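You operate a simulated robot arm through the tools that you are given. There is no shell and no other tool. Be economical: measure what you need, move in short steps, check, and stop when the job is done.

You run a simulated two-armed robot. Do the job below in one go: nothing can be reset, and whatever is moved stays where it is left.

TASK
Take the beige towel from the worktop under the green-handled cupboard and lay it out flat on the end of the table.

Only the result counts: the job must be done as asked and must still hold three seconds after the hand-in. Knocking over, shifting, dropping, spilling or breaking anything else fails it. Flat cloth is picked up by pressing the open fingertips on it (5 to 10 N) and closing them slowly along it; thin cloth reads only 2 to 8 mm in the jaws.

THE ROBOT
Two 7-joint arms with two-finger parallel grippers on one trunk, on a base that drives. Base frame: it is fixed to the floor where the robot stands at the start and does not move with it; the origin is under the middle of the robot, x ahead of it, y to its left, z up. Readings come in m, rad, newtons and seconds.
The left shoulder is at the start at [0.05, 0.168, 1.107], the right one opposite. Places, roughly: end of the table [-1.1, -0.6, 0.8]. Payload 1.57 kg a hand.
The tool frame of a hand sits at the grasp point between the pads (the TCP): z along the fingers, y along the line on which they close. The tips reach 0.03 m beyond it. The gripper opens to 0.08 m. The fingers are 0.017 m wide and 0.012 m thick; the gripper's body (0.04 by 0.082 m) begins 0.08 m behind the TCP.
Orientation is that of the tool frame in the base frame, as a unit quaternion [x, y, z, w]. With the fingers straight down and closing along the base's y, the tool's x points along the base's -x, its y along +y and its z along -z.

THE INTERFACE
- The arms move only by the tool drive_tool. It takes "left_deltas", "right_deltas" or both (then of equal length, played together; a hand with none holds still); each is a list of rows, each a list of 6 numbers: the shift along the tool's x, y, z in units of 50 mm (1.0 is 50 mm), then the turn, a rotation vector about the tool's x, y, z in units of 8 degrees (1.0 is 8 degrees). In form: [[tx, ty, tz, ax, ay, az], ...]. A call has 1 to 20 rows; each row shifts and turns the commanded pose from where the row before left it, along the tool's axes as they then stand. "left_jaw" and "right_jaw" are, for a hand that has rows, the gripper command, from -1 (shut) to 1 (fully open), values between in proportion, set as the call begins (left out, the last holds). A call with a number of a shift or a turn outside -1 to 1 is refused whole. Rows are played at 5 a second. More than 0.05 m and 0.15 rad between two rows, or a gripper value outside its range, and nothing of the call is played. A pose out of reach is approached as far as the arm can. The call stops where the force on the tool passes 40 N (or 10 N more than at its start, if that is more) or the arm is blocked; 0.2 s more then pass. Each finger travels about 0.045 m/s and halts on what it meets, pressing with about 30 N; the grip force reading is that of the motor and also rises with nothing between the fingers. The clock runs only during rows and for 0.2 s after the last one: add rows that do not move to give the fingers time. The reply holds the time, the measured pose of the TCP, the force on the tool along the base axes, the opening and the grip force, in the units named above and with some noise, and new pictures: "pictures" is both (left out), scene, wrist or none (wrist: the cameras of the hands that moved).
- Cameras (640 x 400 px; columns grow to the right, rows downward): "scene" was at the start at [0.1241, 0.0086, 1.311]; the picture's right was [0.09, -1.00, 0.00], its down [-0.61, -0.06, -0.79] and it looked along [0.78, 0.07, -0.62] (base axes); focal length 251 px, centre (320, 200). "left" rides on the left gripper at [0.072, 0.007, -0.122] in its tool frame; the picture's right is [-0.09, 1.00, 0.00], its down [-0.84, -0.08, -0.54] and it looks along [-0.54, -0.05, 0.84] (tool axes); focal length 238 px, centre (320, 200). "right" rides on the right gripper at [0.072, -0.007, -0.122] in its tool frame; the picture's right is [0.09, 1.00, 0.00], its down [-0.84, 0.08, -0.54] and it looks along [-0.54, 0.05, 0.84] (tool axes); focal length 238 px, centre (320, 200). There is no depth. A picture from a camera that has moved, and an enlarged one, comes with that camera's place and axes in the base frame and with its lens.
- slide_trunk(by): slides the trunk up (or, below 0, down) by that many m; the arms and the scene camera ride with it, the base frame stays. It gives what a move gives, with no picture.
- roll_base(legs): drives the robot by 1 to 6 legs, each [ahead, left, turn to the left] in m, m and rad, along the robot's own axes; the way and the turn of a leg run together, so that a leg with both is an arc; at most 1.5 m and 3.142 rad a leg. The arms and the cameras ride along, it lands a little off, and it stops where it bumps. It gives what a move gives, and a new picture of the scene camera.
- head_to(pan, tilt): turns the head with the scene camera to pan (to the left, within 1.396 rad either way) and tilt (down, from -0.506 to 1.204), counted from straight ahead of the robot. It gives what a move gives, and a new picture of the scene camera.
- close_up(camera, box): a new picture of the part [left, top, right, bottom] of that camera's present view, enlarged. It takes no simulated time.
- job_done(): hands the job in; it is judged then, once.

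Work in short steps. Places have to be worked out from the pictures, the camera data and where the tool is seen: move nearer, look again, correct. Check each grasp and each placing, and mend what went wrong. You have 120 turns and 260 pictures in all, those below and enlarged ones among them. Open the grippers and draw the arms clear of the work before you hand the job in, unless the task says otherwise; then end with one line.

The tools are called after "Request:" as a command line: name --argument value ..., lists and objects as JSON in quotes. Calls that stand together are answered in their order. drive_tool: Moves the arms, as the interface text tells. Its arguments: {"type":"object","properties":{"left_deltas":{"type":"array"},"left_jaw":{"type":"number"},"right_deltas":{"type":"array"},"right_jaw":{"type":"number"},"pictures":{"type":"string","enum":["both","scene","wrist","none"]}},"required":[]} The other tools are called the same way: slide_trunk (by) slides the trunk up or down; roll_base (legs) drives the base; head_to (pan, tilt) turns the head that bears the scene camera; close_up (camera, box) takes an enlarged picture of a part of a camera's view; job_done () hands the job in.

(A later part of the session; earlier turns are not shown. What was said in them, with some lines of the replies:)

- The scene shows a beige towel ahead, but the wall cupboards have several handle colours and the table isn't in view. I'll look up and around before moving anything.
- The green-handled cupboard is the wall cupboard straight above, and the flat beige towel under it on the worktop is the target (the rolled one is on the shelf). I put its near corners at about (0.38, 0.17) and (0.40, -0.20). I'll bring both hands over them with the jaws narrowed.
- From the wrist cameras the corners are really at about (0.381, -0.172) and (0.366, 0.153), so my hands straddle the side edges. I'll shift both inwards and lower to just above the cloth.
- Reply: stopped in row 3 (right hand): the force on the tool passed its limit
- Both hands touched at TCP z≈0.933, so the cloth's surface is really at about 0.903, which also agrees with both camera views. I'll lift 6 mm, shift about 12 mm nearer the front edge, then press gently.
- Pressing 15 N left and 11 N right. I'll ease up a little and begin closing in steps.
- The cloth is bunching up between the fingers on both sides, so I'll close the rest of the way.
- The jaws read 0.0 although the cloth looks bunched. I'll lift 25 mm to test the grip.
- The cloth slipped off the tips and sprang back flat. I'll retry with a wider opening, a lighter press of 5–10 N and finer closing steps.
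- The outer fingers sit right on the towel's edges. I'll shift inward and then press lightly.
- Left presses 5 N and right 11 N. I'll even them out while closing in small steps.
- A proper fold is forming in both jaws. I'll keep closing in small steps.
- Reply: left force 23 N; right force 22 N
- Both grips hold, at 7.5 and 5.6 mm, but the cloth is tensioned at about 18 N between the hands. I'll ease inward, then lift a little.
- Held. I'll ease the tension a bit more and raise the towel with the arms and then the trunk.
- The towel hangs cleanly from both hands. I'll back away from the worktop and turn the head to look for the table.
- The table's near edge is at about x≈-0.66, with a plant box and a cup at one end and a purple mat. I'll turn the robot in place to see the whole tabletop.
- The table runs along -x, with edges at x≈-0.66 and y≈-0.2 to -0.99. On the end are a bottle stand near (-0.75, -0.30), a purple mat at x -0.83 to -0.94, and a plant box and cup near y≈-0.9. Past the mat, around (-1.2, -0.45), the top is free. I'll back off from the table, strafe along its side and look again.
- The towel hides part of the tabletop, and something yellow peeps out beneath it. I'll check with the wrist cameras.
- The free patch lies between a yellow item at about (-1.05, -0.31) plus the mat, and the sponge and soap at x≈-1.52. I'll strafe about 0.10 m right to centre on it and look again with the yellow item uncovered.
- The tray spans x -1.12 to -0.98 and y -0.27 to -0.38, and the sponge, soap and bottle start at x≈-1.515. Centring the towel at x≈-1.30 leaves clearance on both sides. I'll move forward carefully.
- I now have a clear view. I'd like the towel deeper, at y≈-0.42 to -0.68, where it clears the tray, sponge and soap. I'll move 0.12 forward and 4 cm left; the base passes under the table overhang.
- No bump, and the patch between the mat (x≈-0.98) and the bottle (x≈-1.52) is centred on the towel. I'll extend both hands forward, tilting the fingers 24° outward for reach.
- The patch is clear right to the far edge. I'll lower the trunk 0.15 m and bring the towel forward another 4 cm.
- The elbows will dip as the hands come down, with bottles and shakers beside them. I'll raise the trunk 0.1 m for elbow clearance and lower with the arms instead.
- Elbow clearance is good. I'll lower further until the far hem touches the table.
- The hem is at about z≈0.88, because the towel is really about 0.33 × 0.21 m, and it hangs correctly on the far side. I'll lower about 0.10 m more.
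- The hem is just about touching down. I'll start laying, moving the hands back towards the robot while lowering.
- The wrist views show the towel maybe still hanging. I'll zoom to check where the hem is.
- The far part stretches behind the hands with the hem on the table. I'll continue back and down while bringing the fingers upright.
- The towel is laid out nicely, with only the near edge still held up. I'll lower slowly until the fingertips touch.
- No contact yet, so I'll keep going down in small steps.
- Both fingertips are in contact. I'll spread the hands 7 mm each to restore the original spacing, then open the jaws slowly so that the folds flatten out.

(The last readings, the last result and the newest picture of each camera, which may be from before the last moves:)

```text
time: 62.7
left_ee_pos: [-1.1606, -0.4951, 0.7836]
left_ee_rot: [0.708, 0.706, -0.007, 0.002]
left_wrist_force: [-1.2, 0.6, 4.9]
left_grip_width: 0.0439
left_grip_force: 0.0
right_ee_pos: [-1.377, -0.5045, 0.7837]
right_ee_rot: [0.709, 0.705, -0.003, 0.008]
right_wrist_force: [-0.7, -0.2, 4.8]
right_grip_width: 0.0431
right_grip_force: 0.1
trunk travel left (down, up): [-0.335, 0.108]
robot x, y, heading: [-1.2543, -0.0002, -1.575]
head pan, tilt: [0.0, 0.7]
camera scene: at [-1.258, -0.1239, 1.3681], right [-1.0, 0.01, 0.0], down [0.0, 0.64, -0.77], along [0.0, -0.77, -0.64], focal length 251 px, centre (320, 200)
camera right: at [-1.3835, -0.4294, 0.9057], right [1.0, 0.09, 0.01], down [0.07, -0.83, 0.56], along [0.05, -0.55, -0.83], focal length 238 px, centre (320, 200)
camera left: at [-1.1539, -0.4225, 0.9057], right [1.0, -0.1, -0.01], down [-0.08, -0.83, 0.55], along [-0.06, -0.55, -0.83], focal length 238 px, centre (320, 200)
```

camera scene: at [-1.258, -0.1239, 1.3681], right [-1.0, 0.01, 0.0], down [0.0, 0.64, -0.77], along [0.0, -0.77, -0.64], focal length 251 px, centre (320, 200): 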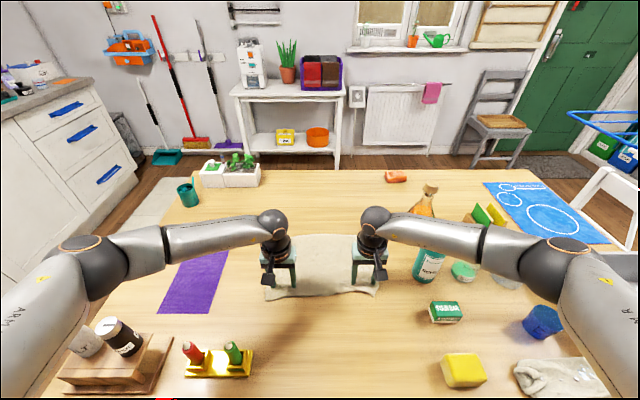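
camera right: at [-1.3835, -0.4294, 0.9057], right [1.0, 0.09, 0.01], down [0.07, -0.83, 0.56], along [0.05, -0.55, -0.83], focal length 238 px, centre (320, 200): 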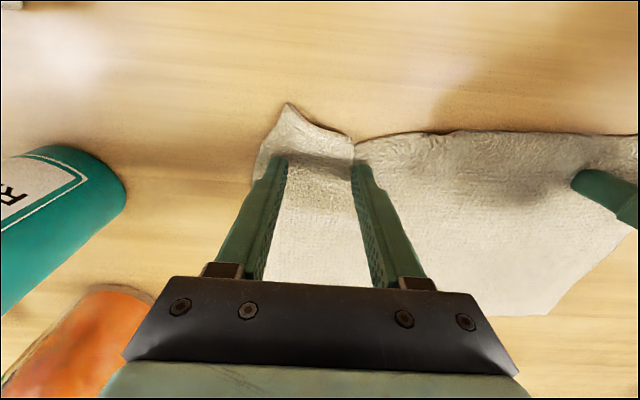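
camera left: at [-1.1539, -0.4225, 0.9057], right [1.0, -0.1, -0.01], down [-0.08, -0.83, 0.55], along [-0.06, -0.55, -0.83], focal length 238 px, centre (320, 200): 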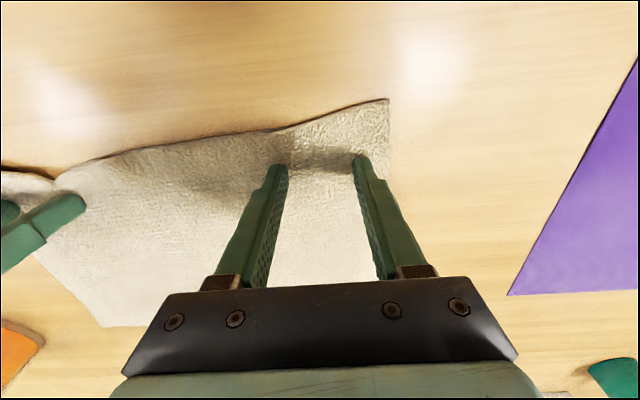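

The folds have relaxed almost flat. I'll lift straight up and look.

Request:
drive_tool --left_deltas '[[0, 0, -0.3, 0, 0, 0], [0, 0, -0.8, 0, 0, 0], [0, 0, -0.9, 0, 0, 0], [0, 0, -0.9, 0, 0, 0], [0, 0, -0.9, 0, 0, 0], [0, 0, -0.9, 0, 0, 0]]' --right_deltas '[[0, 0, -0.3, 0, 0, 0], [0, 0, -0.8, 0, 0, 0], [0, 0, -0.9, 0, 0, 0], [0, 0, -0.9, 0, 0, 0], [0, 0, -0.9, 0, 0, 0], [0, 0, -0.9, 0, 0, 0]]' --pictures "both"

```text
time: 64.1
left_ee_pos: [-1.1576, -0.49, 1.0195]
left_ee_rot: [0.708, 0.706, -0.008, 0.002]
left_wrist_force: [0.5, 0.4, -0.1]
left_grip_width: 0.0483
left_grip_force: 0.1
right_ee_pos: [-1.3779, -0.4996, 1.0207]
right_ee_rot: [0.709, 0.705, -0.002, 0.008]
right_wrist_force: [-0.1, 0.1, -0.2]
right_grip_width: 0.048
right_grip_force: 0.1
trunk travel left (down, up): [-0.335, 0.108]
robot x, y, heading: [-1.2553, -0.0029, -1.578]
head pan, tilt: [0.0, 0.7]
camera scene: at [-1.2578, -0.1241, 1.368], right [-1.0, 0.01, 0.0], down [0.0, 0.64, -0.77], along [0.0, -0.77, -0.64], focal length 251 px, centre (320, 200)
camera right: at [-1.3865, -0.4249, 1.1416], right [1.0, 0.09, 0.01], down [0.07, -0.83, 0.55], along [0.05, -0.55, -0.83], focal length 238 px, centre (320, 200)
camera left: at [-1.1521, -0.4181, 1.141], right [1.0, -0.09, 0.0], down [-0.08, -0.83, 0.55], along [-0.06, -0.55, -0.83], focal length 238 px, centre (320, 200)
```

scene: 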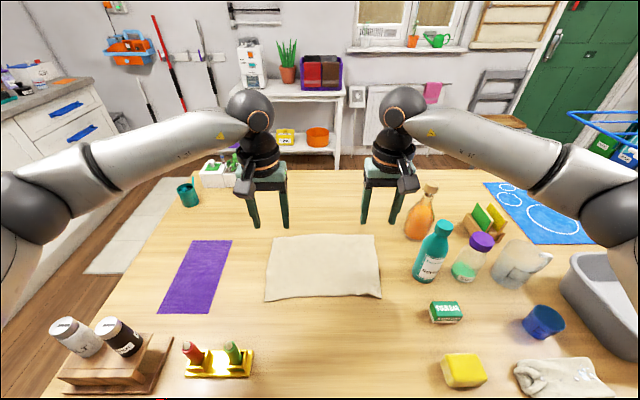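
right: 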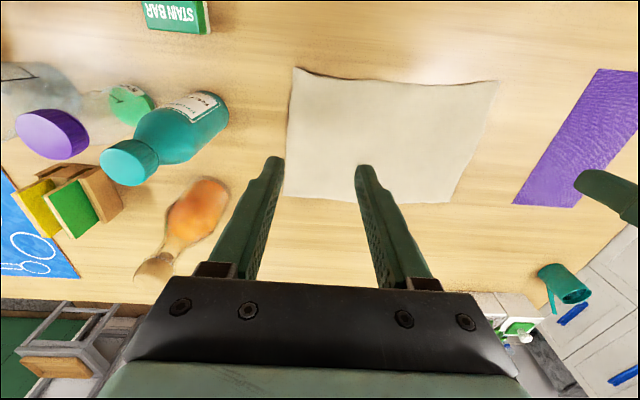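
left: 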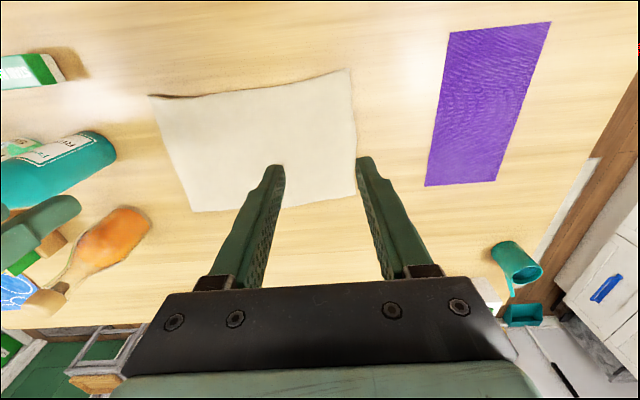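

The towel lies flat, centred near (-1.26, -0.56). The table's end is nominally at (-1.1, -0.6), so I'd like it some 6 cm closer, still clear of the mat. I'll press both closed fingertips on the cloth and drag it over.

Request:
drive_tool --left_deltas '[[-0.28, 0.11, 0.9, 0, 0, 0], [-0.28, 0.11, 0.9, 0, 0, 0], [-0.28, 0.11, 0.9, 0, 0, 0], [-0.28, 0.11, 0.9, 0, 0, 0], [-0.28, 0.11, 0.8, 0, 0, 0], [0, 0, 0, 0, 0, 0]]' --right_deltas '[[-0.24, 0.11, 0.9, 0, 0, 0], [-0.24, 0.11, 0.9, 0, 0, 0], [-0.24, 0.11, 0.9, 0, 0, 0], [-0.24, 0.11, 0.9, 0, 0, 0], [-0.24, 0.11, 0.8, 0, 0, 0], [0, 0, 0, 0, 0, 0]]' --left_jaw -1 --right_jaw -1 --pictures "wrist"

```text
time: 65.5
left_ee_pos: [-1.1314, -0.5662, 0.8009]
left_ee_rot: [0.708, 0.706, -0.008, 0.003]
left_wrist_force: [-0.3, 0.5, 0.1]
left_grip_width: 0.0002
left_grip_force: 21.5
right_ee_pos: [-1.3493, -0.5645, 0.798]
right_ee_rot: [0.709, 0.706, -0.003, 0.008]
right_wrist_force: [0.7, -0.5, 0.2]
right_grip_width: 0.0001
right_grip_force: 21.2
trunk travel left (down, up): [-0.335, 0.108]
robot x, y, heading: [-1.257, 0.0003, -1.578]
head pan, tilt: [0.0, 0.7]
camera right: at [-1.3567, -0.4906, 0.9191], right [1.0, 0.09, 0.01], down [0.07, -0.83, 0.55], along [0.05, -0.55, -0.83], focal length 238 px, centre (320, 200)
camera left: at [-1.1253, -0.4944, 0.9226], right [1.0, -0.1, -0.01], down [-0.08, -0.83, 0.55], along [-0.06, -0.55, -0.83], focal length 238 px, centre (320, 200)
```

right: 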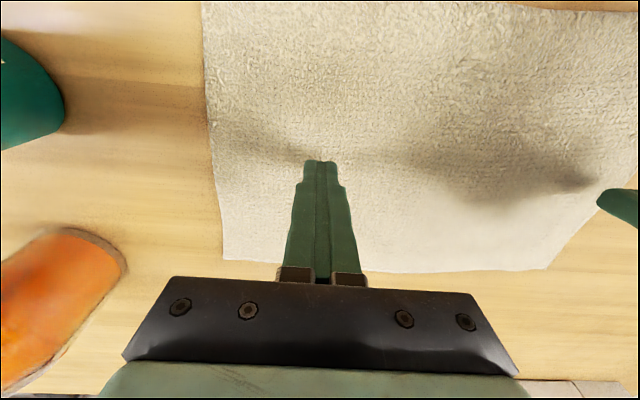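
left: 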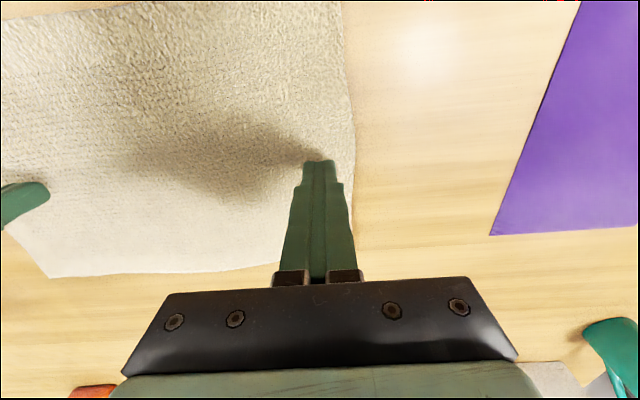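

Both tips are just inside the cloth, with about 12 cm of free table to the mat. I'll press down gently.

Request:
drive_tool --left_deltas '[[0, 0, 0.15, 0, 0, 0], [0, 0, 0.13, 0, 0, 0], [0, 0, 0.08, 0, 0, 0], [0, 0, 0, 0, 0, 0]]' --right_deltas '[[0, 0, 0.12, 0, 0, 0], [0, 0, 0.12, 0, 0, 0], [0, 0, 0.07, 0, 0, 0], [0, 0, 0, 0, 0, 0]]' --pictures "none"

```text
time: 66.5
left_ee_pos: [-1.1325, -0.5656, 0.7839]
left_ee_rot: [0.708, 0.707, -0.008, 0.003]
left_wrist_force: [1.5, -2.6, 5.7]
left_grip_width: 0.0
left_grip_force: 21.7
right_ee_pos: [-1.3493, -0.5644, 0.7845]
right_ee_rot: [0.71, 0.705, -0.003, 0.008]
right_wrist_force: [0.3, -0.6, 1.1]
right_grip_width: 0.0
right_grip_force: 21.7
trunk travel left (down, up): [-0.335, 0.108]
robot x, y, heading: [-1.257, 0.0025, -1.578]
head pan, tilt: [0.0, 0.7]
```

Left presses 5.7 N and right 1.1 N. I'll add a little pressure on the right and drag 6 cm towards the table end (+x).

Request:
drive_tool --left_deltas '[[0, 0, 0.01, 0, 0, 0], [0, 0.2, 0, 0, 0, 0], [0, 0.2, 0, 0, 0, 0], [0, 0.2, 0, 0, 0, 0], [0, 0.2, 0, 0, 0, 0], [0, 0.2, 0, 0, 0, 0], [0, 0.2, 0, 0, 0, 0], [0, 0, 0, 0, 0, 0]]' --right_deltas '[[0, 0, 0.04, 0, 0, 0], [0, 0.2, 0, 0, 0, 0], [0, 0.2, 0, 0, 0, 0], [0, 0.2, 0, 0, 0, 0], [0, 0.2, 0, 0, 0, 0], [0, 0.2, 0, 0, 0, 0], [0, 0.2, 0, 0, 0, 0], [0, 0, 0, 0, 0, 0]]' --pictures "both"

```text
time: 68.3
left_ee_pos: [-1.0724, -0.566, 0.7829]
left_ee_rot: [0.709, 0.705, -0.009, 0.004]
left_wrist_force: [-4.5, -0.1, 17.8]
left_grip_width: 0.0
left_grip_force: 21.3
right_ee_pos: [-1.2884, -0.5638, 0.7838]
right_ee_rot: [0.709, 0.705, -0.003, 0.009]
right_wrist_force: [-1.5, 0.4, 2.2]
right_grip_width: 0.0001
right_grip_force: 21.2
trunk travel left (down, up): [-0.335, 0.108]
robot x, y, heading: [-1.2529, -0.0015, -1.579]
head pan, tilt: [0.0, 0.7]
camera scene: at [-1.2588, -0.1227, 1.3683], right [-1.0, 0.01, 0.0], down [0.0, 0.64, -0.77], along [0.0, -0.77, -0.64], focal length 251 px, centre (320, 200)
camera right: at [-1.2961, -0.4895, 0.9054], right [1.0, 0.09, 0.01], down [0.07, -0.83, 0.56], along [0.05, -0.55, -0.83], focal length 238 px, centre (320, 200)
camera left: at [-1.0666, -0.4932, 0.9045], right [1.0, -0.1, -0.01], down [-0.08, -0.83, 0.56], along [-0.06, -0.55, -0.83], focal length 238 px, centre (320, 200)
```

scene: 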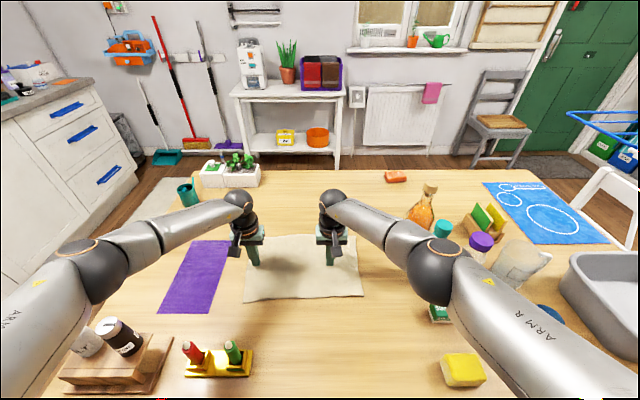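
right: 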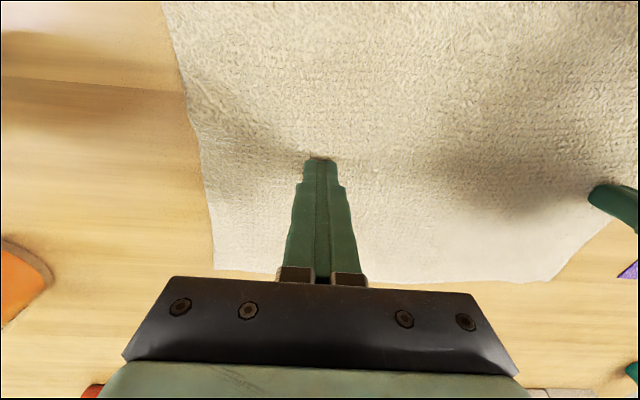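
left: 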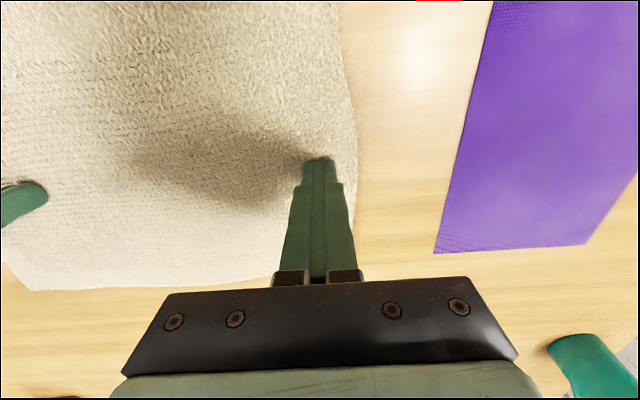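

The towel slid over and is still flat, with a gap left to the mat. I'll lift both hands straight up.

Request:
drive_tool --left_deltas '[[0, 0, -0.3, 0, 0, 0], [0, 0, -0.8, 0, 0, 0], [0, 0, -0.9, 0, 0, 0], [0, 0, -0.9, 0, 0, 0], [0, 0, -0.9, 0, 0, 0], [0, 0, -0.9, 0, 0, 0], [0, 0, -0.9, 0, 0, 0]]' --right_deltas '[[0, 0, -0.3, 0, 0, 0], [0, 0, -0.8, 0, 0, 0], [0, 0, -0.9, 0, 0, 0], [0, 0, -0.9, 0, 0, 0], [0, -0.3, -0.9, 0, 0, 0], [0, -0.4, -0.9, 0, 0, 0], [0, -0.4, -0.9, 0, 0, 0]]' --pictures "scene"

Request:
close_up --camera "scene" --box '[200, 210, 400, 335]'

```text
time: 69.9
left_ee_pos: [-1.0716, -0.5633, 1.062]
left_ee_rot: [0.708, 0.706, -0.008, 0.002]
left_wrist_force: [-0.7, 0.2, 0.1]
left_grip_width: 0.0002
left_grip_force: 21.5
right_ee_pos: [-1.3471, -0.5563, 1.0634]
right_ee_rot: [0.708, 0.706, -0.004, 0.008]
right_wrist_force: [-0.8, 1.2, 0.3]
right_grip_width: 0.0
right_grip_force: 21.1
trunk travel left (down, up): [-0.335, 0.108]
robot x, y, heading: [-1.2525, -0.0008, -1.578]
head pan, tilt: [0.0, 0.7]
camera scene: at [-1.2582, -0.124, 1.368], right [-1.0, 0.01, 0.0], down [0.0, 0.64, -0.77], along [0.0, -0.77, -0.64], focal length 251 px, centre (320, 200)
```

scene: 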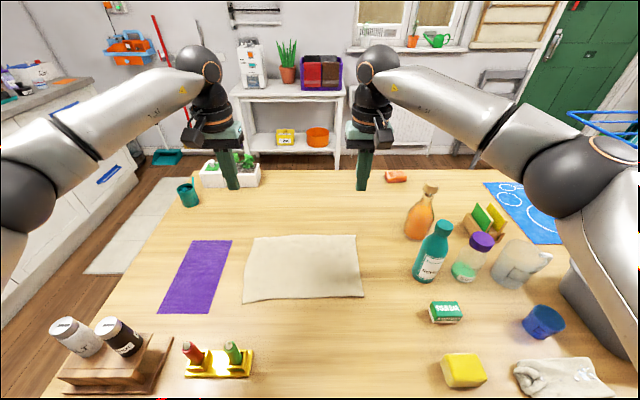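

```text
3.20 times, centred on (300, 272) of scene
camera zoom: at [-1.2582, -0.124, 1.368], right [-1.0, 0.01, 0.0], down [0.0, 0.64, -0.77], along [0.0, -0.77, -0.64], focal length 803 px, centre (384, -32)
```

zoom: 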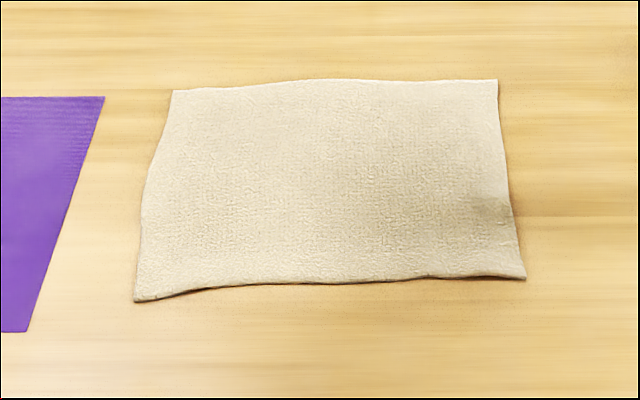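

The towel lies flat and nothing else has moved. I'll open the grippers, raise the trunk and back the robot off.

Request:
drive_tool --left_deltas '[[0, 0, 0, 0, 0, 0], [0, 0, 0, 0, 0, 0], [0, 0, 0, 0, 0, 0], [0, 0, 0, 0, 0, 0]]' --right_deltas '[[0, 0, 0, 0, 0, 0], [0, 0, 0, 0, 0, 0], [0, 0, 0, 0, 0, 0], [0, 0, 0, 0, 0, 0]]' --left_jaw 1 --right_jaw 1 --pictures "none"

Request:
slide_trunk --by 0.1

Request:
roll_base --legs '[[-0.4, 0, 0]]'

```text
time: 70.9
left_ee_pos: [-1.0703, -0.5646, 1.0612]
left_ee_rot: [0.708, 0.706, -0.007, 0.002]
left_wrist_force: [-0.1, 0.6, -1.4]
left_grip_width: 0.0803
left_grip_force: 0.1
right_ee_pos: [-1.3471, -0.5584, 1.0617]
right_ee_rot: [0.709, 0.705, -0.003, 0.007]
right_wrist_force: [0.1, -0.4, 0.7]
right_grip_width: 0.0804
right_grip_force: 0.0
trunk travel left (down, up): [-0.335, 0.108]
robot x, y, heading: [-1.2513, -0.0, -1.576]
head pan, tilt: [0.0, 0.7]
```

```text
time: 72.2
left_ee_pos: [-1.0712, -0.5643, 1.1604]
left_ee_rot: [0.708, 0.706, -0.008, 0.003]
left_wrist_force: [-0.5, -0.5, 0.0]
left_grip_width: 0.0799
left_grip_force: 0.0
right_ee_pos: [-1.3465, -0.5588, 1.1628]
right_ee_rot: [0.709, 0.705, -0.002, 0.007]
right_wrist_force: [0.2, 0.7, -0.6]
right_grip_width: 0.0801
right_grip_force: 0.0
trunk travel left (down, up): [-0.435, 0.008]
robot x, y, heading: [-1.2537, 0.0004, -1.578]
head pan, tilt: [0.0, 0.7]
```

```text
time: 74.8
left_ee_pos: [-1.0703, -0.1546, 1.1619]
left_ee_rot: [0.709, 0.705, -0.008, 0.002]
left_wrist_force: [0.1, 0.6, 0.9]
left_grip_width: 0.0801
left_grip_force: 0.1
right_ee_pos: [-1.3455, -0.1464, 1.1634]
right_ee_rot: [0.71, 0.704, -0.004, 0.008]
right_wrist_force: [0.0, -0.3, -0.4]
right_grip_width: 0.0798
right_grip_force: 0.0
trunk travel left (down, up): [-0.435, 0.008]
robot x, y, heading: [-1.2515, 0.4145, -1.584]
head pan, tilt: [0.0, 0.7]
camera scene: at [-1.2549, 0.2866, 1.468], right [-1.0, 0.01, 0.0], down [0.01, 0.64, -0.77], along [-0.01, -0.77, -0.64], focal length 251 px, centre (320, 200)
```

scene: 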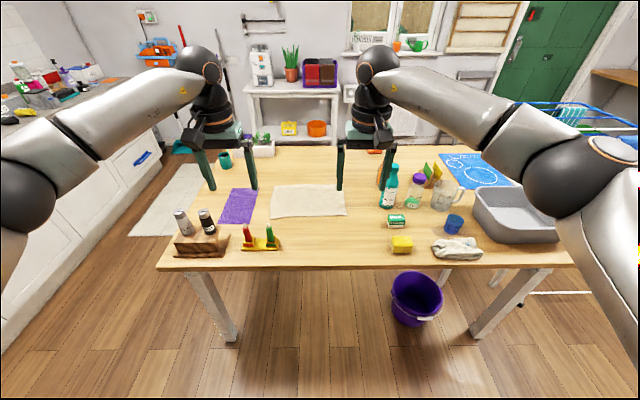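

The towel is flat on the table, everything else is undisturbed, and the hands are open and clear. I'm handing in the job.

Request:
job_done

```text
The job is handed in.
```

I took the beige towel from the worktop under the green-handled cupboard and laid it flat on the end of the table, centred at about (-1.2, -0.56). Nothing else looked moved in the last pictures, and the grippers are open and clear.
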